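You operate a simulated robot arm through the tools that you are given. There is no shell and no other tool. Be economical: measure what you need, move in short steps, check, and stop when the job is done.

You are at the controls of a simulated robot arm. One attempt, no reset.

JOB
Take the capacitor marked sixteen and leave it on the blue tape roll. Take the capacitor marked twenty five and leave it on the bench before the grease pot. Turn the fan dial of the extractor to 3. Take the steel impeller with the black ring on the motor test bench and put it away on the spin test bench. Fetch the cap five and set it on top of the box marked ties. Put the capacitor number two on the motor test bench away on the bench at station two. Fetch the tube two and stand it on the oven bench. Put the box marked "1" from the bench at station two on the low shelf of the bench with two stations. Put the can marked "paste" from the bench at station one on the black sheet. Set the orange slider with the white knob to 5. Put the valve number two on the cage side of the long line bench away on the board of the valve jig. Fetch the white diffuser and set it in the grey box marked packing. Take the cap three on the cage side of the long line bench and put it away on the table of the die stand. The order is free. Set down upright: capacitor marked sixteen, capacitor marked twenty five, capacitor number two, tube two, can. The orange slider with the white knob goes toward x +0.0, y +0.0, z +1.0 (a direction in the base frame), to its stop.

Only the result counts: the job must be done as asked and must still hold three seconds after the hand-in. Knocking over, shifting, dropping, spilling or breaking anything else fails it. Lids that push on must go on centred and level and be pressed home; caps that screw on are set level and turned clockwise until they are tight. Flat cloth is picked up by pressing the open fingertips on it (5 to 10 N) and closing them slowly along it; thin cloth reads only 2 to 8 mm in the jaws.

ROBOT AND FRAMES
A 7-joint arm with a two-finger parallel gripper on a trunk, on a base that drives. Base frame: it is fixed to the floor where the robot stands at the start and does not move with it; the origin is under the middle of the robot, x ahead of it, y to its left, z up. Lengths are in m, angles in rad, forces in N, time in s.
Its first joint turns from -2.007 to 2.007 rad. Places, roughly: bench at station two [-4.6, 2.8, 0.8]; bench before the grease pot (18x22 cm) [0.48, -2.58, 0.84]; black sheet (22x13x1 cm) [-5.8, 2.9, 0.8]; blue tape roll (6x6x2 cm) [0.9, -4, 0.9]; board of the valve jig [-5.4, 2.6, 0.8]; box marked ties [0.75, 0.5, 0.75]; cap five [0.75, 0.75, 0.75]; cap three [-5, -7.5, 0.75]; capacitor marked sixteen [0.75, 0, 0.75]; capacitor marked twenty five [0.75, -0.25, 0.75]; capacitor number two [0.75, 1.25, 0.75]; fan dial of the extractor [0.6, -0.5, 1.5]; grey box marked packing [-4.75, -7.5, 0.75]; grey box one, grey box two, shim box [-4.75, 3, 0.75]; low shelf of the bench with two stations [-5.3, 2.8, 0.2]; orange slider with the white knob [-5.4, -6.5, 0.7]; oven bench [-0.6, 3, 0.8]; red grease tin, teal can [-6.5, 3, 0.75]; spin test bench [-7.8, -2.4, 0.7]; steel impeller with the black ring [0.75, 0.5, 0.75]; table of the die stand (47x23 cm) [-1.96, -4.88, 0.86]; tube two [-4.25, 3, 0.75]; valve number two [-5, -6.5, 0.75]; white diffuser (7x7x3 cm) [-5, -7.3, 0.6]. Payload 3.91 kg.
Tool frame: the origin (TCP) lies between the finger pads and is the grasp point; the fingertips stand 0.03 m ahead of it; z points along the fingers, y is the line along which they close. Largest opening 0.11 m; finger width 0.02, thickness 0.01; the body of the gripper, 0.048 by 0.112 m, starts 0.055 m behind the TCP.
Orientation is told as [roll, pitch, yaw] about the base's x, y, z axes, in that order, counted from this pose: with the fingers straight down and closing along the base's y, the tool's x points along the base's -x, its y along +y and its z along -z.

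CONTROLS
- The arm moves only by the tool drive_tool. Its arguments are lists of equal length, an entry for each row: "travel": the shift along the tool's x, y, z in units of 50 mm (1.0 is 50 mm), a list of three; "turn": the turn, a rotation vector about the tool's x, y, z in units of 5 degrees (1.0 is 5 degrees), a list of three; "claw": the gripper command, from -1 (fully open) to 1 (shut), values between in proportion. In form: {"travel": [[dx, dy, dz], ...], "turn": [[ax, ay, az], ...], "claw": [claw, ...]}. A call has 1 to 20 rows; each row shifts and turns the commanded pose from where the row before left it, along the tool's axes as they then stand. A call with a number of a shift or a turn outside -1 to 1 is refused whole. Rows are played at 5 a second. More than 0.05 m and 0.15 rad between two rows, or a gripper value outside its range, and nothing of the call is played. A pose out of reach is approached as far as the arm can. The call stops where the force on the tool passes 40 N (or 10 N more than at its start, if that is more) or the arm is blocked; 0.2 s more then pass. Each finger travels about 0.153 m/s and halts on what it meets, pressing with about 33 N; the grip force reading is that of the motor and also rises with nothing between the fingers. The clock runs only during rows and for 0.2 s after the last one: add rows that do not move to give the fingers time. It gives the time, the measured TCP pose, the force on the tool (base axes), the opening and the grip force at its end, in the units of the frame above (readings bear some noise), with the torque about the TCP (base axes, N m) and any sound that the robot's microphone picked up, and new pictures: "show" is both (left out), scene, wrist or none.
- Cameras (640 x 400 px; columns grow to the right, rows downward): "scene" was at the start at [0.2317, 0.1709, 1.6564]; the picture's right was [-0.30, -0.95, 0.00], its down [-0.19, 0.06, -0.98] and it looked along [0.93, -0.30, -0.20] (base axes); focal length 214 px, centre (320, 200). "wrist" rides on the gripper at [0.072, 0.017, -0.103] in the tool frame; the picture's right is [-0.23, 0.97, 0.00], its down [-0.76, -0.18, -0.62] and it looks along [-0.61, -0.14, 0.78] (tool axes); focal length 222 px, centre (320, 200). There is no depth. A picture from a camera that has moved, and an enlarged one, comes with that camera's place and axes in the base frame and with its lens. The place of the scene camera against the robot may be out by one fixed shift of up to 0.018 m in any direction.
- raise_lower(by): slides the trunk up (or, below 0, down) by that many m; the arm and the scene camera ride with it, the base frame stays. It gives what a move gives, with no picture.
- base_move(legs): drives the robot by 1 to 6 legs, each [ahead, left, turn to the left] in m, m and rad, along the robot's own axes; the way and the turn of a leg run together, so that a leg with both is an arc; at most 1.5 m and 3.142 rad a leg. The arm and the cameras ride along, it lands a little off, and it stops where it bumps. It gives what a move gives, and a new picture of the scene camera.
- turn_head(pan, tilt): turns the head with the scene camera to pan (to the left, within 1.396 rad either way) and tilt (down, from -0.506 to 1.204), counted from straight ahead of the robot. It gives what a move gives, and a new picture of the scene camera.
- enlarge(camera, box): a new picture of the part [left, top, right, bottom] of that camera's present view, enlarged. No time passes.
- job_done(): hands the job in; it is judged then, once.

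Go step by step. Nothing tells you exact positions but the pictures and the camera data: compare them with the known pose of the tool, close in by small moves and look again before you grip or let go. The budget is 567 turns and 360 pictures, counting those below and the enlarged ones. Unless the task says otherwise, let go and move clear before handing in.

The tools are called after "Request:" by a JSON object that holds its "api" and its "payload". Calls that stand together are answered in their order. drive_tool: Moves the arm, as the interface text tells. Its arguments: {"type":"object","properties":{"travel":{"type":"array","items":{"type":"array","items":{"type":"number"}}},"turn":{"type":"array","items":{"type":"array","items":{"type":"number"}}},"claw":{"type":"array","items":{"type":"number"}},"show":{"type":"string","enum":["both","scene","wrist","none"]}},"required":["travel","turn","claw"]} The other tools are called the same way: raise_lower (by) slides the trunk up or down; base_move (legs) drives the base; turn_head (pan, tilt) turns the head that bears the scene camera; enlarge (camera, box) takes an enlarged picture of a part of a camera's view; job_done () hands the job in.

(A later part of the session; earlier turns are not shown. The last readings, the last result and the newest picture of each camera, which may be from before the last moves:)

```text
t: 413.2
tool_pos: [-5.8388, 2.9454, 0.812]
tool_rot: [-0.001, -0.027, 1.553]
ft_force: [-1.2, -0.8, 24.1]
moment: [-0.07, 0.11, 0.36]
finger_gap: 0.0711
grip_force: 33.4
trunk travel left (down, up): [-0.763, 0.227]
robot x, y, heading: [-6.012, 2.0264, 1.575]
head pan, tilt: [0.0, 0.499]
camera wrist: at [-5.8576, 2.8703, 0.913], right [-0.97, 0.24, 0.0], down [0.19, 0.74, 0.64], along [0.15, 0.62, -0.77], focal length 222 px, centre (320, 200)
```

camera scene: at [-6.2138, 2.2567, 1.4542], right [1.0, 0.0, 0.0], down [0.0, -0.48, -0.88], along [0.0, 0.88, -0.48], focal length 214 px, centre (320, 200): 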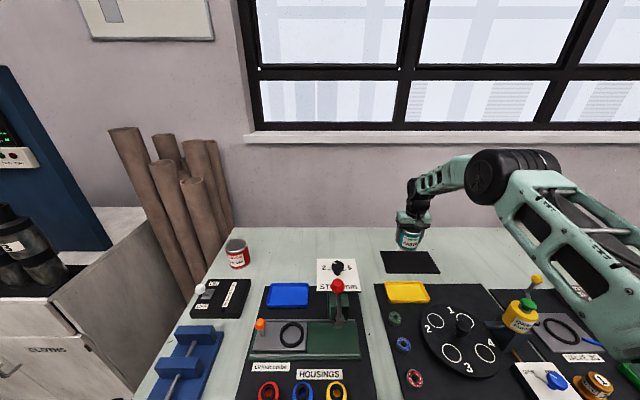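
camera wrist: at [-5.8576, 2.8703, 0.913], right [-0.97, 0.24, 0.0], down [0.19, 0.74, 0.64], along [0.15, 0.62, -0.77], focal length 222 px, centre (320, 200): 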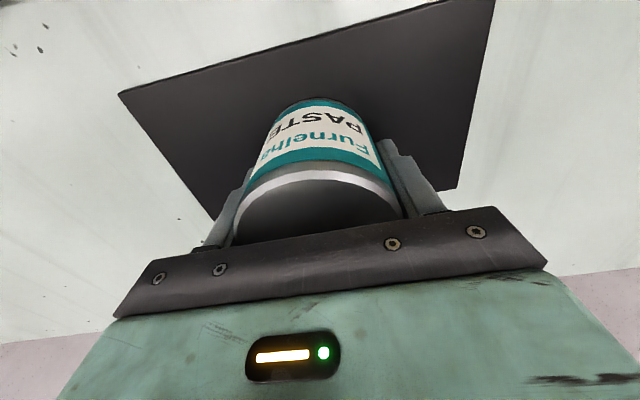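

Contact on the sheet, well centred. Release and rise.

Request:
{"api": "drive_tool", "payload": {"travel": [[0, 0, -0.05], [0, 0, 0], [0, 0, 0], [0, 0, -0.6], [0, 0, -1], [0, 0, -1], [0.8, 0, 0], [0.9, 0, 0]], "turn": [[0, 0, 0], [0, 0, 0], [0, 0, 0], [0, 0, 0], [0, 0, 0], [0, 0, 0], [0, 0, 0], [0, 0, 0]], "claw": [1, -0.4, -0.6, -0.6, -0.6, -0.6, -0.6, -0.6], "show": "none"}}

Request:
{"api": "raise_lower", "payload": {"by": 0.08}}

Request:
{"api": "base_move", "payload": {"legs": [[-0.45, 0, 0], [0, -1.45, 0], [0, -0.25, 0]]}}

```text
t: 415.0
tool_pos: [-5.8424, 2.8534, 0.9383]
tool_rot: [0.002, -0.021, 1.552]
ft_force: [-0.2, 0.3, 0.3]
moment: [-0.01, 0.0, -0.02]
finger_gap: 0.0882
grip_force: 0.0
trunk travel left (down, up): [-0.763, 0.227]
robot x, y, heading: [-6.0122, 2.0272, 1.571]
head pan, tilt: [0.0, 0.499]
```

```text
t: 416.1
tool_pos: [-5.8413, 2.8536, 1.0197]
tool_rot: [0.0, -0.017, 1.553]
ft_force: [0.4, 0.1, 0.1]
moment: [0.0, 0.04, 0.0]
finger_gap: 0.0882
grip_force: 0.0
trunk travel left (down, up): [-0.843, 0.147]
robot x, y, heading: [-6.0122, 2.0333, 1.569]
head pan, tilt: [0.0, 0.499]
```

```text
t: 427.2
tool_pos: [-4.1146, 2.3873, 1.0205]
tool_rot: [-0.002, -0.018, 1.54]
ft_force: [-0.4, 0.2, 0.4]
moment: [0.02, 0.04, 0.02]
finger_gap: 0.0882
grip_force: 0.1
trunk travel left (down, up): [-0.843, 0.147]
robot x, y, heading: [-4.2918, 1.5614, 1.555]
head pan, tilt: [0.0, 0.499]
camera scene: at [-4.4934, 1.7919, 1.5343], right [1.0, -0.01, 0.0], down [-0.01, -0.48, -0.88], along [0.01, 0.88, -0.48], focal length 214 px, centre (320, 200)
```

scene: 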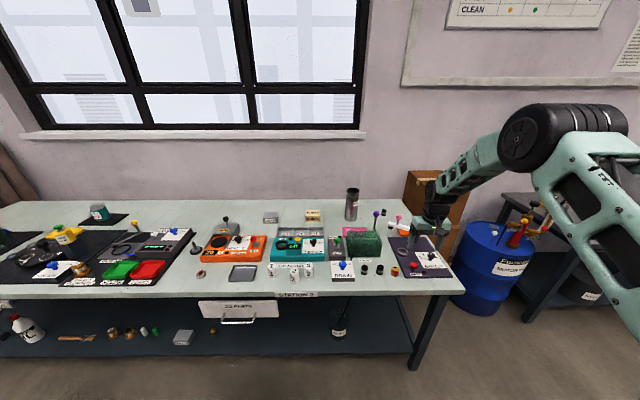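

Request:
{"api": "enlarge", "payload": {"camera": "scene", "box": [280, 175, 480, 300]}}

```text
3.20 times, centred on (380, 238) of scene
camera zoom: at [-4.4934, 1.7919, 1.5343], right [1.0, -0.01, 0.0], down [-0.01, -0.48, -0.88], along [0.01, 0.88, -0.48], focal length 686 px, centre (128, 80)
```

zoom: 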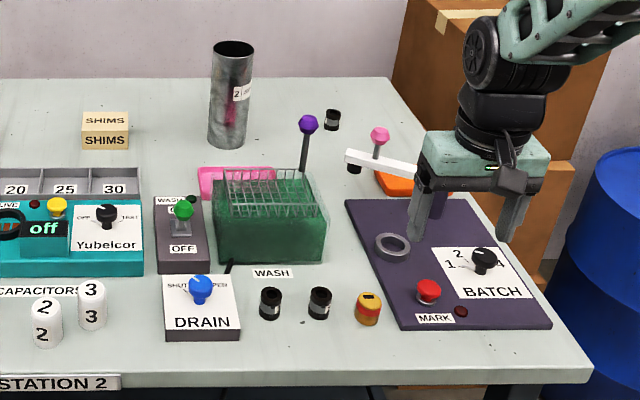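

Request:
{"api": "drive_tool", "payload": {"travel": [[0, 0.9, -0.3], [0, 0.9, -0.3], [0, 0.9, -0.2], [0, 0.6, 0]], "turn": [[0, 0, 0], [0, 0, 0], [0, 0, 0], [0, 0, 0]], "claw": [-1, -1, -1, -1], "show": "none"}}

Request:
{"api": "base_move", "payload": {"legs": [[0.45, 0, 0.016]]}}

Request:
{"api": "enlarge", "payload": {"camera": "wrist", "box": [0, 0, 640, 400]}}

```text
t: 428.2
tool_pos: [-4.2783, 2.3881, 1.0606]
tool_rot: [0.001, -0.02, 1.543]
ft_force: [-0.3, -0.6, 0.4]
moment: [0.07, -0.02, 0.01]
finger_gap: 0.11
grip_force: 0.1
trunk travel left (down, up): [-0.843, 0.147]
robot x, y, heading: [-4.2878, 1.5627, 1.559]
head pan, tilt: [0.0, 0.499]
```

```text
t: 430.9
tool_pos: [-4.2907, 2.8394, 1.0586]
tool_rot: [-0.001, -0.018, 1.559]
ft_force: [-0.1, 0.9, -0.4]
moment: [0.04, 0.02, -0.01]
finger_gap: 0.1099
grip_force: 0.1
trunk travel left (down, up): [-0.843, 0.147]
robot x, y, heading: [-4.2901, 2.0141, 1.572]
head pan, tilt: [0.0, 0.499]
camera scene: at [-4.495, 2.2402, 1.5343], right [1.0, 0.0, 0.0], down [0.0, -0.48, -0.88], along [0.0, 0.88, -0.48], focal length 214 px, centre (320, 200)
```

scene: 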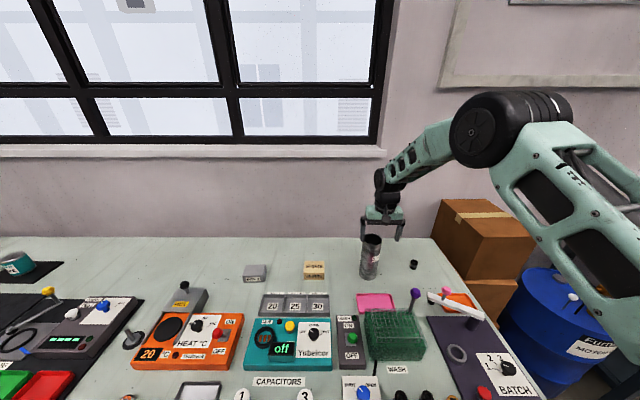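

```text
1.00 times, centred on (320, 200) of wrist
camera zoom: at [-4.3087, 2.7656, 1.1607], right [-0.97, 0.24, 0.0], down [0.19, 0.75, 0.64], along [0.15, 0.62, -0.77], focal length 222 px, centre (320, 200)
```

zoom: 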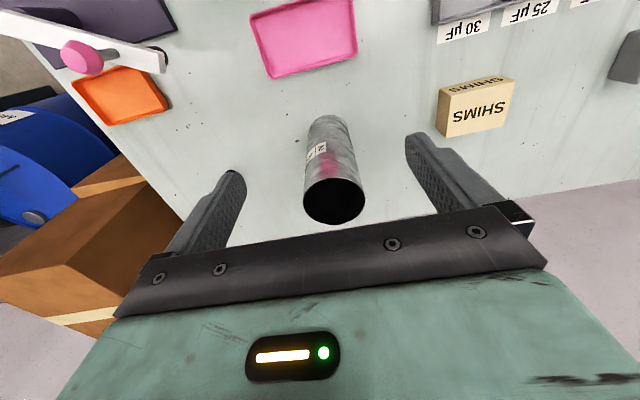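

Request:
{"api": "drive_tool", "payload": {"travel": [[-0.95, -0.06, 0], [-0.95, -0.06, 0.2], [0, 0, 0.9], [0, 0, 0.5]], "turn": [[0, 0, 0], [0, 0, 0], [0, 0, 0], [0, 0, 0]], "claw": [-1, -1, -1, -1], "show": "wrist"}}

```text
t: 431.9
tool_pos: [-4.2829, 2.9368, 0.981]
tool_rot: [0.001, -0.017, 1.562]
ft_force: [-0.6, 0.0, 0.4]
moment: [0.0, 0.0, -0.04]
finger_gap: 0.11
grip_force: 0.1
trunk travel left (down, up): [-0.843, 0.147]
robot x, y, heading: [-4.2898, 2.0113, 1.574]
head pan, tilt: [0.0, 0.499]
camera wrist: at [-4.3023, 2.8625, 1.0817], right [-0.97, 0.24, 0.0], down [0.19, 0.75, 0.64], along [0.15, 0.62, -0.77], focal length 222 px, centre (320, 200)
```

wrist: 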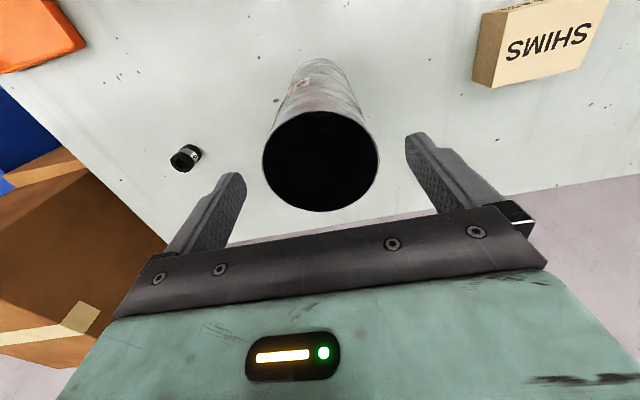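

Request:
{"api": "drive_tool", "payload": {"travel": [[0, 0, 0.7], [0, 0, 0.66], [0, 0, 0], [0, 0, 0], [0, 0, 0]], "turn": [[0, 0, 0], [0, 0, 0], [0, 0, 0], [0, 0, 0], [0, 0, 0]], "claw": [-1, -1, 1, 1, 1], "show": "none"}}

Request:
{"api": "drive_tool", "payload": {"travel": [[0, 0, -0.6], [0, 0, -1], [0, 0, -1], [0, 0, -1], [0, 0, -0.5], [0.9, 0, 0], [0.9, 0, 0]], "turn": [[0, 0, 0], [0, 0, 0], [0, 0, 0], [0, 0, 0], [0, 0, 0], [0, 0, 0], [0, 0, 0]], "claw": [1, 1, 1, 1, 1, 1, 1], "show": "wrist"}}

```text
t: 433.1
tool_pos: [-4.2831, 2.9371, 0.9133]
tool_rot: [0.0, -0.016, 1.561]
ft_force: [0.5, 0.6, 0.1]
moment: [0.01, -0.01, 0.02]
finger_gap: 0.0785
grip_force: 33.0
trunk travel left (down, up): [-0.843, 0.147]
robot x, y, heading: [-4.2904, 2.0134, 1.574]
head pan, tilt: [0.0, 0.499]
```

```text
t: 434.7
tool_pos: [-4.2856, 2.8436, 1.1169]
tool_rot: [0.002, -0.019, 1.561]
ft_force: [0.1, 0.7, -4.0]
moment: [-0.04, -0.04, 0.02]
finger_gap: 0.0786
grip_force: 33.3
trunk travel left (down, up): [-0.843, 0.147]
robot x, y, heading: [-4.2908, 2.0169, 1.573]
head pan, tilt: [0.0, 0.499]
camera wrist: at [-4.3036, 2.7687, 1.2175], right [-0.97, 0.24, 0.0], down [0.19, 0.75, 0.64], along [0.15, 0.62, -0.77], focal length 222 px, centre (320, 200)
```

wrist: 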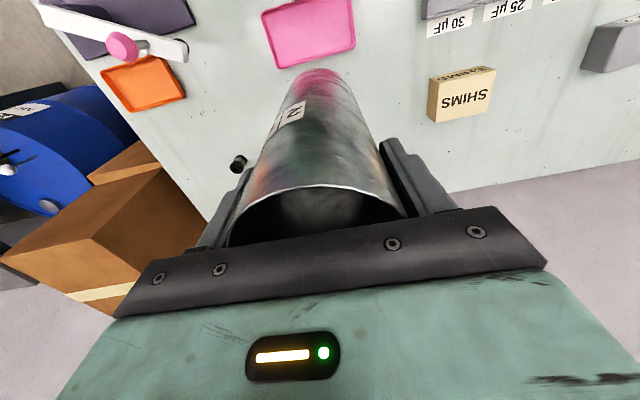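

Request:
{"api": "base_move", "payload": {"legs": [[-0.5, 0, 0], [0, -1.3, 0], [0, -1.3, 0], [0, -1.0, 0]]}}

Request:
{"api": "turn_head", "payload": {"pan": -0.1, "tilt": 0.5}}

Request:
{"api": "enlarge", "payload": {"camera": "scene", "box": [160, 150, 560, 370]}}

```text
t: 454.5
tool_pos: [-0.7249, 2.408, 1.1173]
tool_rot: [0.0, -0.019, 1.578]
ft_force: [-0.3, 0.4, -4.7]
moment: [0.03, -0.05, -0.01]
finger_gap: 0.0782
grip_force: 33.3
trunk travel left (down, up): [-0.843, 0.147]
robot x, y, heading: [-0.7158, 1.5769, 1.594]
head pan, tilt: [0.0, 0.499]
camera scene: at [-0.9248, 1.8017, 1.5342], right [1.0, 0.02, 0.0], down [0.01, -0.48, -0.88], along [-0.02, 0.88, -0.48], focal length 214 px, centre (320, 200)
```

scene: 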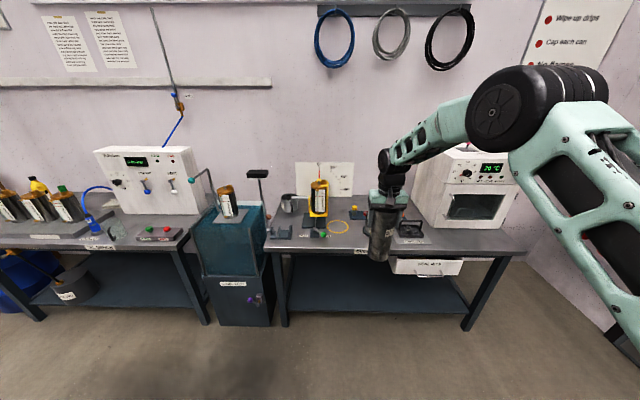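

```text
t: 455.2
tool_pos: [-0.7258, 2.4063, 1.116]
tool_rot: [-0.001, -0.018, 1.578]
ft_force: [-0.2, -0.3, -3.9]
moment: [0.02, -0.01, 0.02]
finger_gap: 0.078
grip_force: 33.2
trunk travel left (down, up): [-0.843, 0.147]
robot x, y, heading: [-0.7156, 1.5803, 1.593]
head pan, tilt: [-0.099, 0.499]
camera scene: at [-0.9158, 1.8015, 1.5342], right [1.0, -0.08, 0.0], down [-0.04, -0.48, -0.88], along [0.07, 0.88, -0.48], focal length 214 px, centre (320, 200)
```

scene: 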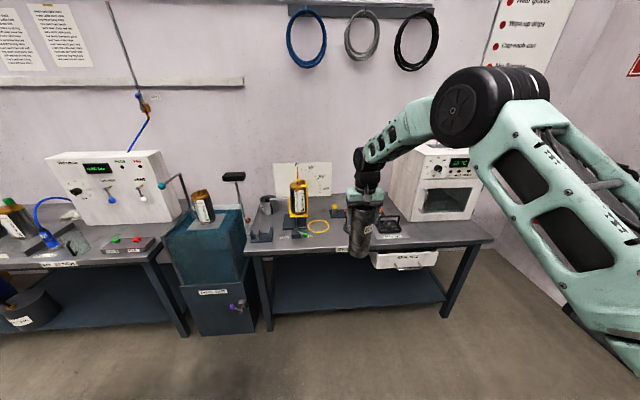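

```text
1.60 times, centred on (360, 260) of scene
camera zoom: at [-0.9158, 1.8015, 1.5342], right [1.0, -0.08, 0.0], down [-0.04, -0.48, -0.88], along [0.07, 0.88, -0.48], focal length 343 px, centre (256, 104)
```

zoom: 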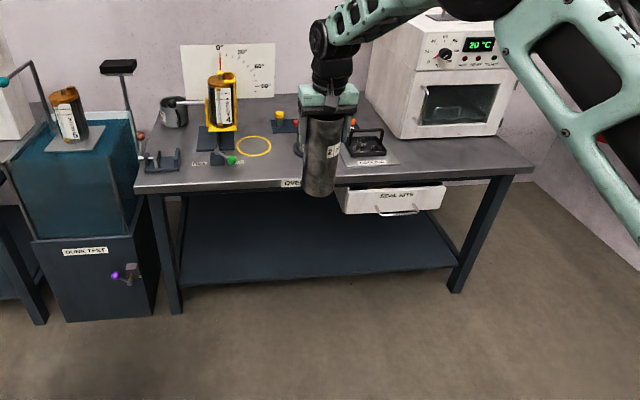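

Request:
{"api": "base_move", "payload": {"legs": [[0, -0.47, -0.023], [0.24, 0, 0]]}}

Request:
{"api": "enlarge", "payload": {"camera": "wrist", "box": [0, 0, 640, 400]}}

```text
t: 459.4
tool_pos: [-0.2476, 2.6536, 1.1181]
tool_rot: [0.0, -0.017, 1.564]
ft_force: [-0.1, -1.4, -3.9]
moment: [-0.02, 0.0, -0.01]
finger_gap: 0.0783
grip_force: 32.6
trunk travel left (down, up): [-0.843, 0.147]
robot x, y, heading: [-0.2496, 1.826, 1.579]
head pan, tilt: [-0.099, 0.499]
camera scene: at [-0.4463, 2.05, 1.5343], right [1.0, -0.09, 0.0], down [-0.04, -0.48, -0.88], along [0.08, 0.87, -0.48], focal length 214 px, centre (320, 200)
```

scene: 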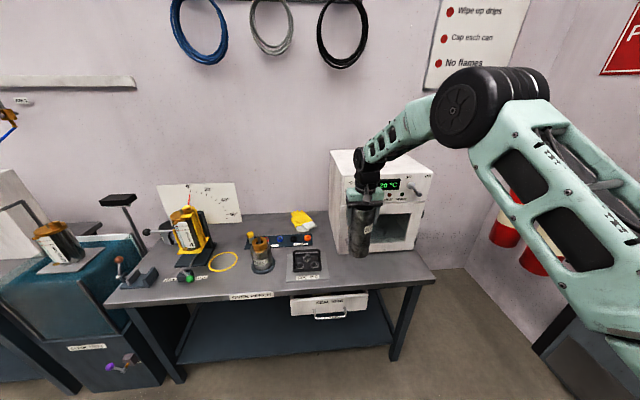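

```text
1.00 times, centred on (320, 200) of wrist
camera zoom: at [-0.2659, 2.5791, 1.2176], right [-0.97, 0.23, 0.0], down [0.18, 0.75, 0.64], along [0.15, 0.62, -0.77], focal length 222 px, centre (320, 200)
```

zoom: 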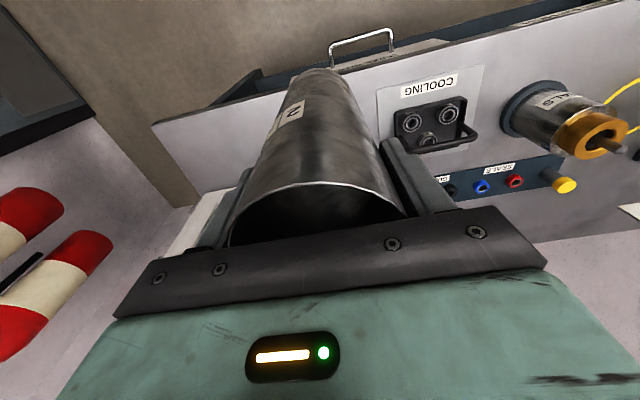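

Request:
{"api": "drive_tool", "payload": {"travel": [[-0.3, 0.7, 0], [-0.8, 0.55, 0], [-0.72, 0, 0], [0, 0, 0.9], [0, 0, 0.9], [0, 0, 0.5]], "turn": [[0, 0, 0], [0, 0, 0], [0, 0, 0], [0, 0, 0], [0, 0, 0], [0, 0, 0]], "claw": [1, 1, 1, 1, 1, 1], "show": "both"}}

```text
t: 460.8
tool_pos: [-0.3097, 2.746, 1.0029]
tool_rot: [-0.001, -0.018, 1.565]
ft_force: [0.7, 0.4, -3.6]
moment: [-0.03, 0.05, 0.05]
finger_gap: 0.0783
grip_force: 32.8
trunk travel left (down, up): [-0.843, 0.147]
robot x, y, heading: [-0.251, 1.8209, 1.579]
head pan, tilt: [-0.099, 0.499]
camera scene: at [-0.4463, 2.05, 1.5343], right [1.0, -0.09, 0.0], down [-0.04, -0.48, -0.88], along [0.08, 0.87, -0.48], focal length 214 px, centre (320, 200)
camera wrist: at [-0.3273, 2.6719, 1.1046], right [-0.97, 0.23, 0.0], down [0.18, 0.75, 0.64], along [0.15, 0.62, -0.77], focal length 222 px, centre (320, 200)
```

scene: 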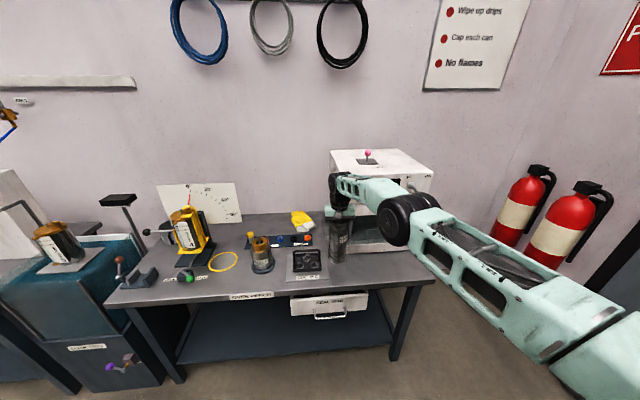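
wrist: 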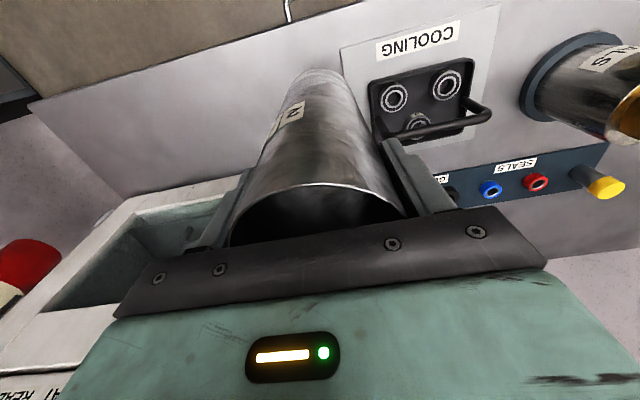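

Request:
{"api": "drive_tool", "payload": {"travel": [[0, -0.5, 0], [0, 0, 0.6], [0, 0, 0.3], [0, 0, 0.1], [0, 0, 0.1], [0, 0, 0.1], [0, 0, 0.1], [0, 0, 0.1], [0, 0, 0.1], [0, 0, 0.1], [0, 0, 0.1]], "turn": [[0, 0, 0], [0, 0, 0], [0, 0, 0], [0, 0, 0], [0, 0, 0], [0, 0, 0], [0, 0, 0], [0, 0, 0], [0, 0, 0], [0, 0, 0], [0, 0, 0]], "claw": [1, 1, 1, 1, 1, 1, 1, 1, 1, 1, 1], "show": "wrist"}}

```text
t: 463.2
tool_pos: [-0.2822, 2.7425, 0.9183]
tool_rot: [0.0, -0.019, 1.565]
ft_force: [0.5, 0.1, -4.4]
moment: [-0.05, 0.02, 0.02]
finger_gap: 0.078
grip_force: 33.0
out of reach, approached as far as the arm can: row 7
trunk travel left (down, up): [-0.843, 0.147]
robot x, y, heading: [-0.2465, 1.8255, 1.581]
head pan, tilt: [-0.099, 0.499]
camera wrist: at [-0.301, 2.6681, 1.0199], right [-0.97, 0.23, 0.0], down [0.18, 0.75, 0.64], along [0.15, 0.62, -0.77], focal length 222 px, centre (320, 200)
```

wrist: 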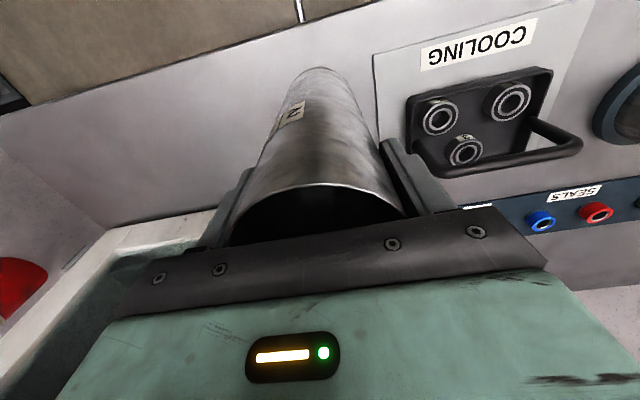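

Request:
{"api": "drive_tool", "payload": {"travel": [[0, 0, -0.9], [0, 0, -0.9]], "turn": [[0, 0, 0], [0, 0, 0]], "claw": [1, 1], "show": "none"}}

Request:
{"api": "raise_lower", "payload": {"by": -0.08}}

Request:
{"api": "drive_tool", "payload": {"travel": [[0, 0, 0.1], [0, 0, 0.1], [0, 0, 0.1], [0, 0, 0.1], [0, 0, 0.1], [0, 0, 0.1], [0, 0, 0.1], [0, 0, 0.1], [0, 0, 0.1], [0, 0, 0.1], [0, 0, 0.1]], "turn": [[0, 0, 0], [0, 0, 0], [0, 0, 0], [0, 0, 0], [0, 0, 0], [0, 0, 0], [0, 0, 0], [0, 0, 0], [0, 0, 0], [0, 0, 0], [0, 0, 0]], "claw": [1, 1, 1, 1, 1, 1, 1, 1, 1, 1, 1], "show": "wrist"}}

```text
t: 463.8
tool_pos: [-0.2814, 2.7417, 1.0077]
tool_rot: [-0.001, -0.016, 1.563]
ft_force: [-0.1, -0.6, -4.7]
moment: [0.03, -0.01, -0.01]
finger_gap: 0.0784
grip_force: 32.9
trunk travel left (down, up): [-0.843, 0.147]
robot x, y, heading: [-0.25, 1.8275, 1.576]
head pan, tilt: [-0.099, 0.499]
```

```text
t: 464.9
tool_pos: [-0.282, 2.7427, 0.9276]
tool_rot: [0.0, -0.017, 1.564]
ft_force: [-0.6, -0.4, -4.7]
moment: [-0.06, -0.01, 0.01]
finger_gap: 0.0781
grip_force: 33.3
trunk travel left (down, up): [-0.763, 0.227]
robot x, y, heading: [-0.2475, 1.8272, 1.579]
head pan, tilt: [-0.099, 0.499]
```

```text
t: 466.4
tool_pos: [-0.2814, 2.7452, 0.9067]
tool_rot: [0.002, -0.026, 1.564]
ft_force: [0.2, -1.1, 13.2]
moment: [-0.78, -0.23, -0.03]
finger_gap: 0.0778
grip_force: 33.0
trunk travel left (down, up): [-0.763, 0.227]
robot x, y, heading: [-0.2481, 1.8263, 1.575]
head pan, tilt: [-0.099, 0.499]
stopped in row 7: the force on the tool passed its limit (the readings are from after the stop); the commanded pose is now the measured one
camera wrist: at [-0.3006, 2.6694, 1.0055], right [-0.97, 0.23, 0.01], down [0.18, 0.74, 0.64], along [0.15, 0.63, -0.76], focal length 222 px, centre (320, 200)
```

wrist: 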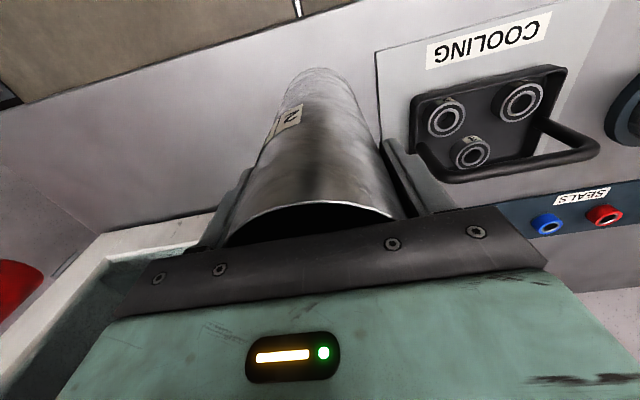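

Request:
{"api": "drive_tool", "payload": {"travel": [[0, 0, -0.04], [0, 0, 0], [0, 0, 0], [0, 0, 0]], "turn": [[0, 0, 0], [0, 0, 0], [0, 0, 0], [0, 0, 0]], "claw": [0.8, -0.55, -0.7, -0.7], "show": "wrist"}}

```text
t: 467.4
tool_pos: [-0.2819, 2.7445, 0.9064]
tool_rot: [-0.001, -0.023, 1.562]
ft_force: [-1.2, 1.0, 5.0]
moment: [-0.21, 0.08, -0.08]
finger_gap: 0.0932
grip_force: 0.1
trunk travel left (down, up): [-0.763, 0.227]
robot x, y, heading: [-0.2531, 1.8273, 1.58]
head pan, tilt: [-0.099, 0.499]
camera wrist: at [-0.3004, 2.669, 1.0058], right [-0.97, 0.23, 0.01], down [0.18, 0.74, 0.64], along [0.15, 0.62, -0.77], focal length 222 px, centre (320, 200)
```

wrist: 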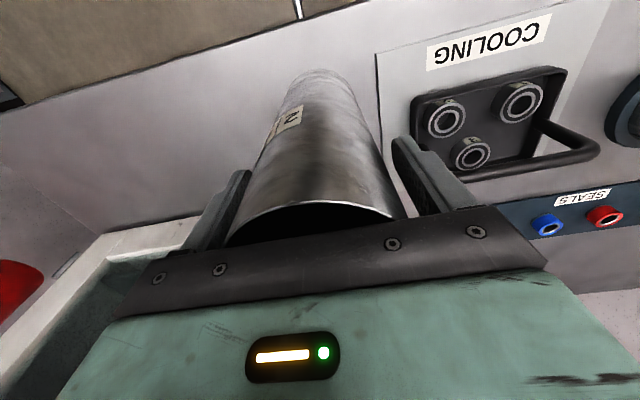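

Request:
{"api": "drive_tool", "payload": {"travel": [[0, 0, -0.1], [0, 0, -0.4], [0, 0, -0.9], [0, 0, -0.9], [0, 0, -0.9]], "turn": [[0, 0, 0], [0, 0, 0], [0, 0, 0], [0, 0, 0], [0, 0, 0]], "claw": [-0.8, -0.8, -0.8, -0.8, -0.8], "show": "wrist"}}

```text
t: 468.6
tool_pos: [-0.2809, 2.7406, 1.0639]
tool_rot: [0.002, -0.024, 1.563]
ft_force: [-0.2, 0.6, 0.1]
moment: [-0.01, 0.0, -0.01]
finger_gap: 0.0992
grip_force: 0.1
trunk travel left (down, up): [-0.763, 0.227]
robot x, y, heading: [-0.2481, 1.8252, 1.574]
head pan, tilt: [-0.099, 0.499]
camera wrist: at [-0.2997, 2.6658, 1.1642], right [-0.97, 0.23, 0.01], down [0.18, 0.75, 0.64], along [0.15, 0.62, -0.77], focal length 222 px, centre (320, 200)
```

wrist: 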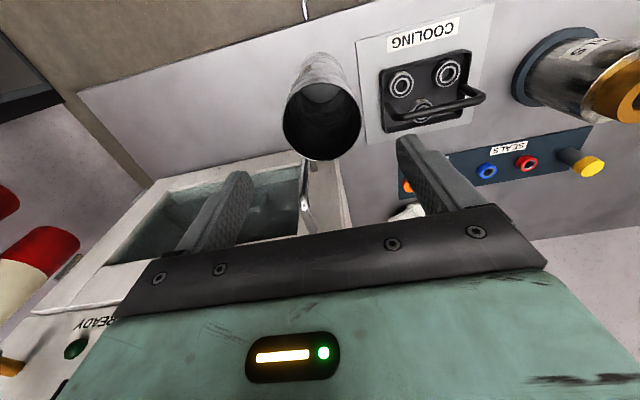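

Tube two stands on the oven bench. Now back to the motor test bench for the impeller.

Request:
{"api": "drive_tool", "payload": {"travel": [[0.9, 0, -0.3], [0.9, 0, 0], [0.9, 0, 0], [0.9, 0, 0], [0.9, 0, 0], [0.9, 0, 0], [0.9, 0, 0]], "turn": [[0, 0, 0], [0, 0, 0], [0, 0, 0], [0, 0, 0], [0, 0, 0], [0, 0, 0], [0, 0, 0]], "claw": [-0.5, -0.5, -0.5, -0.5, -0.5, -0.5, -0.5], "show": "none"}}

Request:
{"api": "base_move", "payload": {"legs": [[-0.6, 0.4, 0], [0, 0, -1.575], [0, -0.8, 0]]}}

Request:
{"api": "raise_lower", "payload": {"by": -0.15}}

```text
t: 470.2
tool_pos: [-0.2853, 2.4245, 1.0728]
tool_rot: [0.001, -0.024, 1.563]
ft_force: [0.0, 0.8, -0.2]
moment: [0.0, -0.01, 0.01]
finger_gap: 0.0823
grip_force: 0.0
trunk travel left (down, up): [-0.763, 0.227]
robot x, y, heading: [-0.2495, 1.8217, 1.586]
head pan, tilt: [-0.099, 0.499]
```

```text
t: 481.9
tool_pos: [-0.063, 0.4362, 1.0724]
tool_rot: [-0.001, -0.025, -0.035]
ft_force: [-0.1, -0.7, 0.0]
moment: [0.01, 0.02, 0.01]
finger_gap: 0.0824
grip_force: 0.0
trunk travel left (down, up): [-0.763, 0.227]
robot x, y, heading: [-0.6666, 0.4168, -0.024]
head pan, tilt: [-0.099, 0.499]
camera scene: at [-0.4266, 0.6035, 1.4543], right [-0.12, -0.99, 0.0], down [-0.48, 0.06, -0.88], along [0.87, -0.11, -0.48], focal length 214 px, centre (320, 200)
```

scene: 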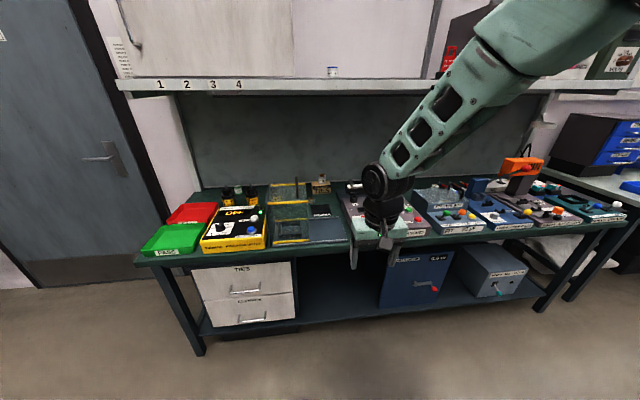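

```text
t: 483.7
tool_pos: [-0.0638, 0.4361, 0.9227]
tool_rot: [0.0, -0.023, -0.036]
ft_force: [-0.7, 0.7, -0.2]
moment: [-0.03, -0.01, -0.02]
finger_gap: 0.0825
grip_force: 0.1
trunk travel left (down, up): [-0.613, 0.377]
robot x, y, heading: [-0.6667, 0.4179, -0.028]
head pan, tilt: [-0.099, 0.499]
```

Request:
{"api": "drive_tool", "payload": {"travel": [[0, 0, -0.9], [0, 0, -0.9], [0, 0, -0.9], [0, 0, -0.9], [0, 0, 0], [0, 0, 0], [0, 0, 0], [0, 0, 0], [0, 0, 0], [0, 0, 0], [0, 0, 0], [0, 0, 0], [0, 0, 0], [0, 0, 0], [0, 0, 0], [0, 0, 0], [0, 0, 0], [0, 0, 0]], "turn": [[0, 0, -1], [0, 0, -1], [0, 0, -1], [0, 0, -1], [0, 0, -1], [0, 0, -1], [0, 0, -1], [0, 0, -1], [0, 0, -1], [0, 0, -1], [0, 0, -1], [0, 0, -1], [0, 0, -1], [0, 0, -1], [0, 0, -1], [0, 0, -1], [0, 0, -1], [0, 0, -1]], "claw": [-0.5, -0.5, -0.5, -0.5, -0.5, -0.5, -0.5, -0.5, -0.5, -0.5, -0.5, -0.5, -0.5, -0.5, -0.5, -0.5, -0.5, -0.5], "show": "none"}}

Request:
{"api": "raise_lower", "payload": {"by": -0.15}}

Request:
{"api": "base_move", "payload": {"legs": [[0.62, 0, 0.026]]}}

Request:
{"api": "enlarge", "payload": {"camera": "wrist", "box": [0, 0, 640, 400]}}

```text
t: 487.5
tool_pos: [-0.0675, 0.4362, 1.1023]
tool_rot: [-0.025, -0.001, 1.536]
ft_force: [-0.5, 0.6, 0.0]
moment: [0.0, 0.05, 0.0]
finger_gap: 0.0825
grip_force: 0.0
trunk travel left (down, up): [-0.613, 0.377]
robot x, y, heading: [-0.6644, 0.4176, -0.026]
head pan, tilt: [-0.099, 0.499]
```

```text
t: 489.2
tool_pos: [-0.0675, 0.436, 0.9524]
tool_rot: [-0.025, 0.0, 1.535]
ft_force: [-0.6, 0.3, -0.3]
moment: [-0.01, -0.01, -0.03]
finger_gap: 0.0826
grip_force: 0.1
trunk travel left (down, up): [-0.463, 0.527]
robot x, y, heading: [-0.666, 0.42, -0.024]
head pan, tilt: [-0.099, 0.499]
```

```text
t: 492.6
tool_pos: [0.5391, 0.4445, 0.952]
tool_rot: [-0.024, 0.001, 1.559]
ft_force: [-1.0, -0.9, 0.2]
moment: [-0.01, 0.04, -0.02]
finger_gap: 0.0828
grip_force: 0.0
trunk travel left (down, up): [-0.463, 0.527]
robot x, y, heading: [-0.0565, 0.4071, 0.003]
head pan, tilt: [-0.099, 0.499]
camera scene: at [0.1755, 0.6036, 1.1543], right [-0.1, -1.0, 0.0], down [-0.48, 0.05, -0.88], along [0.87, -0.08, -0.48], focal length 214 px, centre (320, 200)
```

scene: 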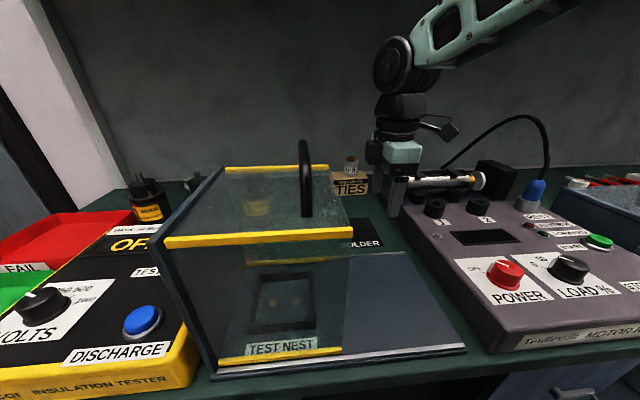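

```text
1.00 times, centred on (320, 200) of wrist
camera zoom: at [0.5181, 0.3732, 1.0539], right [-0.97, 0.24, -0.02], down [0.17, 0.76, 0.63], along [0.17, 0.61, -0.78], focal length 222 px, centre (320, 200)
```

zoom: 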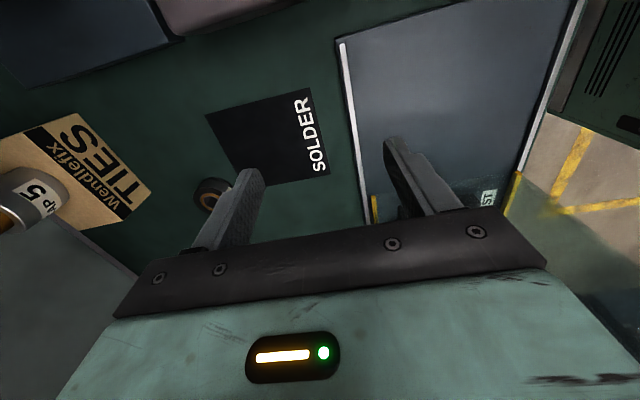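

Request:
{"api": "drive_tool", "payload": {"travel": [[0, -0.85, 0], [0, -0.85, 0], [0, -0.85, 0], [0, -0.85, 0], [-0.7, 0, 0.3], [-0.7, 0, 0.5]], "turn": [[0, 0, 0], [0, 0, 0], [0, 0, 0], [0, 0, 0], [0, 0, 0], [0, 0, 0]], "claw": [-0.7, -0.7, -0.7, -0.7, -0.7, -0.7], "show": "wrist"}}

Request:
{"api": "enlarge", "payload": {"camera": "wrist", "box": [240, 60, 400, 180]}}

```text
t: 494.1
tool_pos: [0.7115, 0.5163, 0.9174]
tool_rot: [-0.024, 0.001, 1.559]
ft_force: [0.1, -0.2, -0.2]
moment: [0.03, -0.01, 0.03]
finger_gap: 0.0935
grip_force: 0.0
trunk travel left (down, up): [-0.463, 0.527]
robot x, y, heading: [-0.0581, 0.4135, 0.004]
head pan, tilt: [-0.099, 0.499]
camera wrist: at [0.6902, 0.4433, 1.0195], right [-0.97, 0.24, -0.02], down [0.17, 0.76, 0.63], along [0.17, 0.61, -0.78], focal length 222 px, centre (320, 200)
```

wrist: 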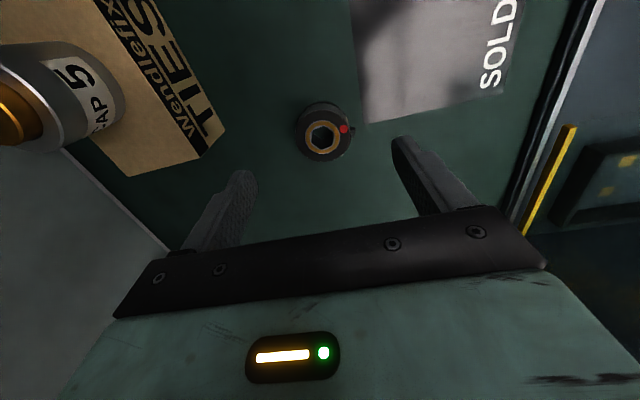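

```text
3.33 times, centred on (320, 120) of wrist
camera zoom: at [0.6902, 0.4433, 1.0195], right [-0.97, 0.24, -0.02], down [0.17, 0.76, 0.63], along [0.17, 0.61, -0.78], focal length 740 px, centre (320, 467)
```

zoom: 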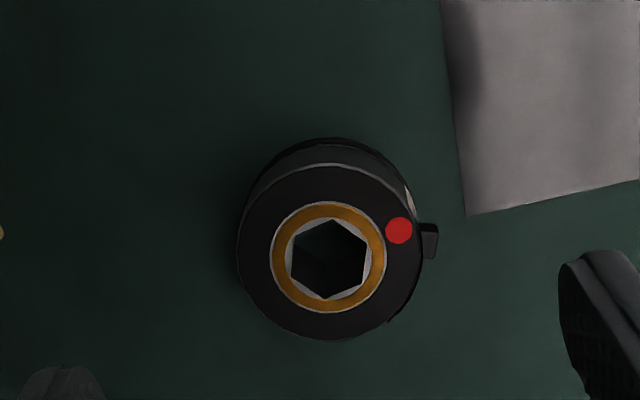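

Request:
{"api": "drive_tool", "payload": {"travel": [[-0.1, 0, 0], [0, 0, 0], [0, 0, 0], [0, 0, 0], [0, 0, 0], [0, 0, 0], [0, 0, 0], [0, 0, 0], [0, 0, 0], [0, 0, 0.6]], "turn": [[0, 0, -1], [0, 0, -1], [0, 0, -1], [0, 0, -1], [0, 0, -1], [0, 0, -1], [0, 0, -1], [0, 0, -1], [0, 0, -1], [0, 0, 0]], "claw": [-0.5, -0.5, -0.5, -0.5, -0.5, -0.5, -0.5, -0.5, -0.5, -0.5], "show": "wrist"}}

```text
t: 496.2
tool_pos: [0.712, 0.5187, 0.8877]
tool_rot: [-0.017, 0.017, 2.346]
ft_force: [-0.2, 1.3, -0.3]
moment: [-0.03, 0.02, -0.04]
finger_gap: 0.0823
grip_force: 0.1
trunk travel left (down, up): [-0.463, 0.527]
robot x, y, heading: [-0.0558, 0.4123, 0.001]
head pan, tilt: [-0.099, 0.499]
camera wrist: at [0.7472, 0.4553, 0.99], right [-0.85, -0.52, -0.02], down [-0.42, 0.67, 0.61], along [-0.3, 0.53, -0.79], focal length 222 px, centre (320, 200)
```

wrist: 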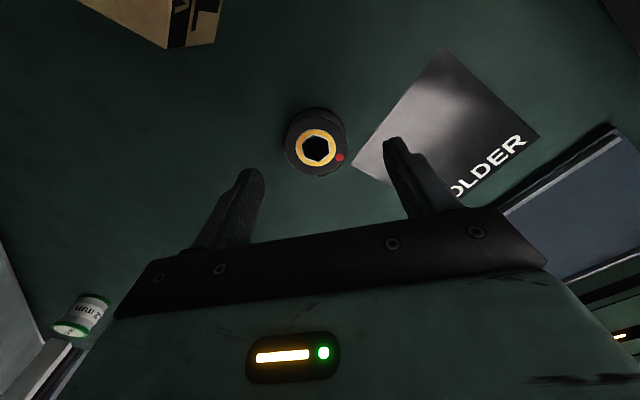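

Request:
{"api": "drive_tool", "payload": {"travel": [[0, 0, 0.5], [0, 0, 0.54], [0, 0, 0], [0, 0, 0], [0, 0, 0]], "turn": [[0, 0, 0], [0, 0, 0], [0, 0, 0], [0, 0, 0], [0, 0, 0]], "claw": [-0.5, -0.5, 1, 1, 1], "show": "none"}}

Request:
{"api": "drive_tool", "payload": {"travel": [[0, 0, -0.6], [0, 0, -1], [0, 0, -0.8]], "turn": [[0, 0, 0], [0, 0, 0], [0, 0, 0]], "claw": [1, 1, 1], "show": "wrist"}}

```text
t: 497.4
tool_pos: [0.7135, 0.5182, 0.8363]
tool_rot: [-0.018, 0.016, 2.347]
ft_force: [-0.6, -0.6, 0.2]
moment: [-0.04, 0.06, 0.03]
finger_gap: 0.0508
grip_force: 32.6
trunk travel left (down, up): [-0.463, 0.527]
robot x, y, heading: [-0.0577, 0.4116, 0.004]
head pan, tilt: [-0.099, 0.499]
```

```text
t: 498.2
tool_pos: [0.7085, 0.5203, 0.9561]
tool_rot: [-0.017, 0.016, 2.345]
ft_force: [0.7, 0.3, -2.1]
moment: [-0.03, -0.02, -0.03]
finger_gap: 0.0511
grip_force: 33.1
trunk travel left (down, up): [-0.463, 0.527]
robot x, y, heading: [-0.0563, 0.4183, 0.003]
head pan, tilt: [-0.099, 0.499]
camera wrist: at [0.7447, 0.4564, 1.0581], right [-0.85, -0.52, -0.02], down [-0.42, 0.67, 0.61], along [-0.31, 0.53, -0.79], focal length 222 px, centre (320, 200)
```

wrist: 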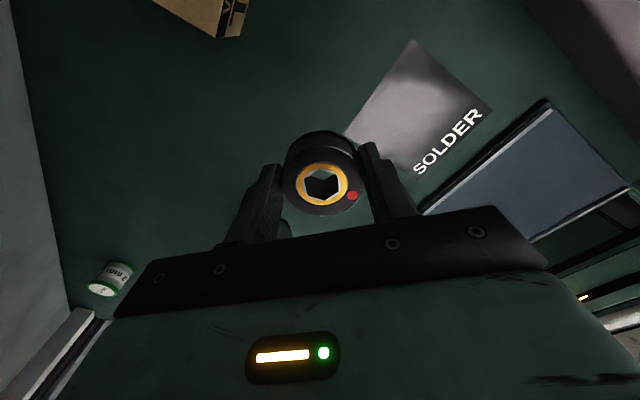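

Request:
{"api": "drive_tool", "payload": {"travel": [[0.7, 0.7, 0], [0.7, 0.7, 0]], "turn": [[0, 0, 0], [0, 0, 0]], "claw": [1, 1], "show": "none"}}

Request:
{"api": "base_move", "payload": {"legs": [[-0.75, 0, 0], [0, 0, 3.1]]}}

Request:
{"api": "raise_lower", "payload": {"by": 0.4}}

Request:
{"api": "turn_head", "payload": {"pan": 0.3, "tilt": 0.1}}

```text
t: 498.9
tool_pos: [0.7066, 0.4213, 0.9556]
tool_rot: [-0.017, 0.016, 2.349]
ft_force: [0.5, 0.9, -2.5]
moment: [0.0, 0.0, -0.01]
finger_gap: 0.0507
grip_force: 33.6
trunk travel left (down, up): [-0.463, 0.527]
robot x, y, heading: [-0.0585, 0.4103, 0.006]
head pan, tilt: [-0.099, 0.499]
```

```text
t: 510.1
tool_pos: [-1.5614, 0.4414, 0.9554]
tool_rot: [-0.018, 0.017, -0.851]
ft_force: [0.2, 0.4, -1.5]
moment: [-0.02, 0.0, 0.03]
finger_gap: 0.0509
grip_force: 32.7
trunk travel left (down, up): [-0.463, 0.527]
robot x, y, heading: [-0.7946, 0.4052, 3.092]
head pan, tilt: [-0.099, 0.499]
camera scene: at [-1.0392, 0.2179, 1.1543], right [0.15, 0.99, 0.0], down [0.47, -0.07, -0.88], along [-0.87, 0.13, -0.48], focal length 214 px, centre (320, 200)
```

scene: 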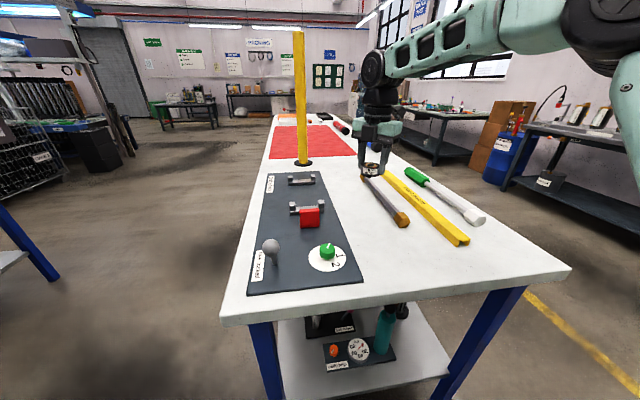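

```text
t: 513.9
tool_pos: [-1.5611, 0.4433, 1.3565]
tool_rot: [-0.017, 0.017, -0.85]
ft_force: [0.5, 0.2, -1.7]
moment: [0.0, 0.03, 0.02]
finger_gap: 0.0504
grip_force: 32.9
trunk travel left (down, up): [-0.863, 0.127]
robot x, y, heading: [-0.799, 0.4059, 3.094]
head pan, tilt: [-0.099, 0.499]
```

```text
t: 514.8
tool_pos: [-1.5611, 0.4415, 1.3556]
tool_rot: [-0.017, 0.018, -0.85]
ft_force: [0.0, -0.6, -2.0]
moment: [-0.01, 0.02, 0.0]
finger_gap: 0.0504
grip_force: 33.5
trunk travel left (down, up): [-0.863, 0.127]
robot x, y, heading: [-0.8013, 0.4075, 3.085]
head pan, tilt: [0.3, 0.099]
camera scene: at [-1.0385, 0.1816, 1.5913], right [-0.25, 0.97, 0.0], down [0.1, 0.02, -0.99], along [-0.96, -0.24, -0.1], focal length 214 px, centre (320, 200)
```

scene: 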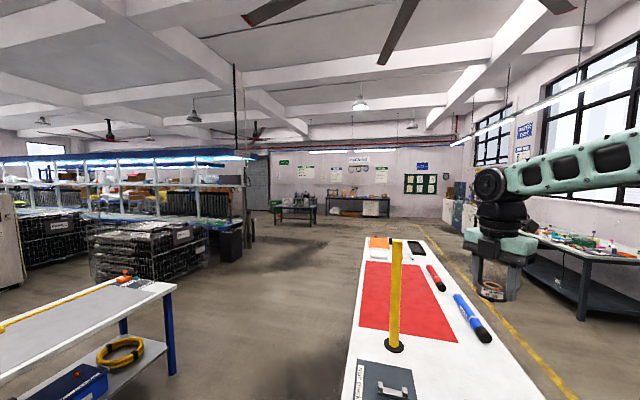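

Request:
{"api": "base_move", "payload": {"legs": [[0, 0.95, 0.05], [1.5, 0, 0], [1.5, 0, 0], [1.3, 0, 0]]}}

```text
t: 540.0
tool_pos: [-5.9024, -0.7249, 1.3581]
tool_rot: [-0.017, 0.016, -0.725]
ft_force: [0.9, 0.6, -1.1]
moment: [-0.01, 0.02, -0.02]
finger_gap: 0.0506
grip_force: 32.9
trunk travel left (down, up): [-0.863, 0.127]
robot x, y, heading: [-5.1388, -0.6686, -3.069]
head pan, tilt: [0.3, 0.099]
camera scene: at [-5.3502, -0.9191, 1.5913], right [-0.36, 0.93, 0.0], down [0.09, 0.04, -0.99], along [-0.93, -0.36, -0.1], focal length 214 px, centre (320, 200)
```

scene: 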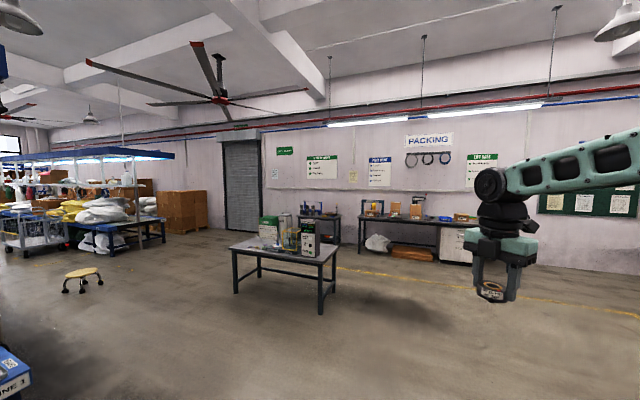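

Request:
{"api": "base_move", "payload": {"legs": [[0, 0.8, -0.072], [0.9, 0.7, 0]]}}

Request:
{"api": "turn_head", "payload": {"pan": 0.0, "tilt": 0.45}}

Request:
{"api": "enlarge", "payload": {"camera": "scene", "box": [160, 120, 480, 320]}}

```text
t: 549.7
tool_pos: [-6.7575, -2.1929, 1.356]
tool_rot: [-0.016, 0.018, -0.781]
ft_force: [-0.1, -0.7, -1.9]
moment: [0.0, 0.01, 0.03]
finger_gap: 0.0505
grip_force: 33.3
trunk travel left (down, up): [-0.863, 0.127]
robot x, y, heading: [-5.9918, -2.1702, -3.121]
head pan, tilt: [0.3, 0.099]
camera scene: at [-6.2183, -2.4158, 1.5913], right [-0.31, 0.95, 0.0], down [0.09, 0.03, -0.99], along [-0.94, -0.31, -0.1], focal length 214 px, centre (320, 200)
```

scene: 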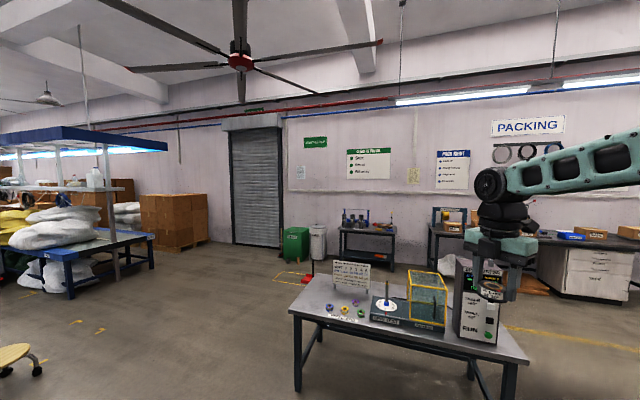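

```text
t: 550.5
tool_pos: [-6.7575, -2.1922, 1.3559]
tool_rot: [-0.018, 0.019, -0.779]
ft_force: [-0.1, 0.4, -1.3]
moment: [-0.02, 0.01, -0.01]
finger_gap: 0.0503
grip_force: 32.5
trunk travel left (down, up): [-0.863, 0.127]
robot x, y, heading: [-5.9933, -2.1718, -3.121]
head pan, tilt: [0.0, 0.45]
camera scene: at [-6.2229, -2.3887, 1.5588], right [-0.02, 1.0, 0.0], down [0.43, 0.01, -0.9], along [-0.9, -0.02, -0.43], focal length 214 px, centre (320, 200)
```

scene: 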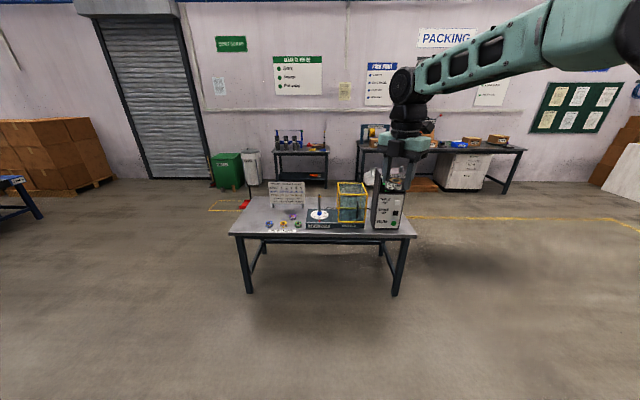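

```text
2.00 times, centred on (320, 220) of scene
camera zoom: at [-6.2229, -2.3887, 1.5588], right [-0.02, 1.0, 0.0], down [0.43, 0.01, -0.9], along [-0.9, -0.02, -0.43], focal length 429 px, centre (320, 160)
```

zoom: 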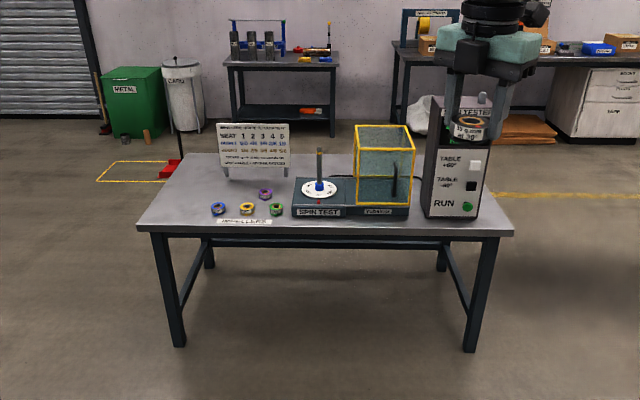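

Request:
{"api": "base_move", "payload": {"legs": [[0, 0.6, -0.02], [0.85, 0, 0]]}}

Request:
{"api": "raise_lower", "payload": {"by": -0.38}}

Request:
{"api": "enlarge", "payload": {"camera": "wrist", "box": [0, 0, 640, 400]}}

```text
t: 552.6
tool_pos: [-6.7551, -2.4896, 1.3568]
tool_rot: [-0.016, 0.016, -0.672]
ft_force: [0.7, -0.5, -1.3]
moment: [0.02, -0.03, 0.0]
finger_gap: 0.0504
grip_force: 32.9
trunk travel left (down, up): [-0.863, 0.127]
robot x, y, heading: [-5.9971, -2.3896, -3.016]
head pan, tilt: [0.0, 0.45]
stopped in leg 1: the robot was blocked; the commanded pose is now the measured one
camera scene: at [-6.2026, -2.6269, 1.5587], right [-0.13, 0.99, 0.0], down [0.43, 0.06, -0.9], along [-0.89, -0.11, -0.44], focal length 214 px, centre (320, 200)
```

scene: 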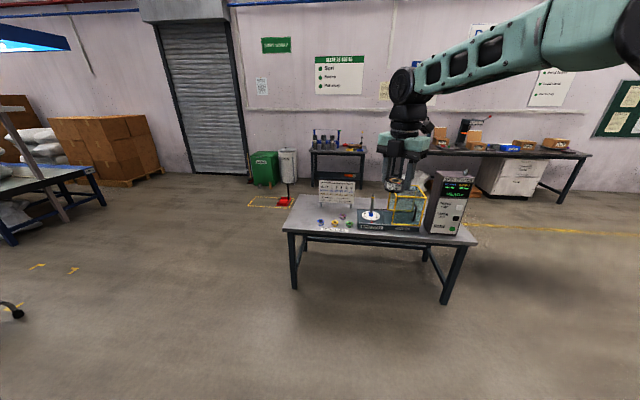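

```text
t: 556.3
tool_pos: [-6.7558, -2.4894, 0.975]
tool_rot: [-0.017, 0.017, -0.674]
ft_force: [-0.7, 0.6, -1.5]
moment: [0.0, 0.01, 0.02]
finger_gap: 0.0503
grip_force: 33.3
trunk travel left (down, up): [-0.483, 0.507]
robot x, y, heading: [-5.9966, -2.3855, -3.01]
head pan, tilt: [0.0, 0.45]
```

```text
1.00 times, centred on (320, 200) of wrist
camera zoom: at [-6.7994, -2.4313, 1.0789], right [0.78, 0.62, -0.02], down [0.5, -0.61, 0.61], along [0.37, -0.49, -0.79], focal length 222 px, centre (320, 200)
```

zoom: 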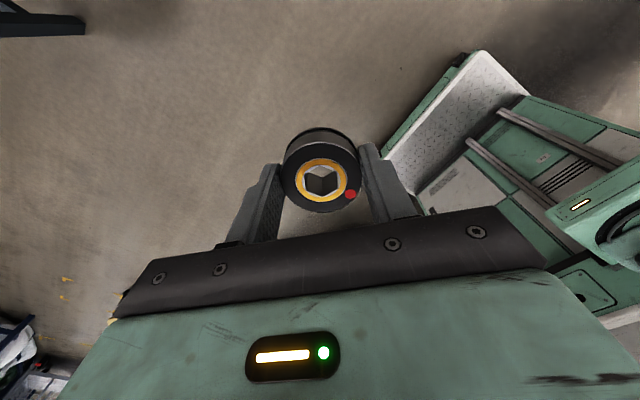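

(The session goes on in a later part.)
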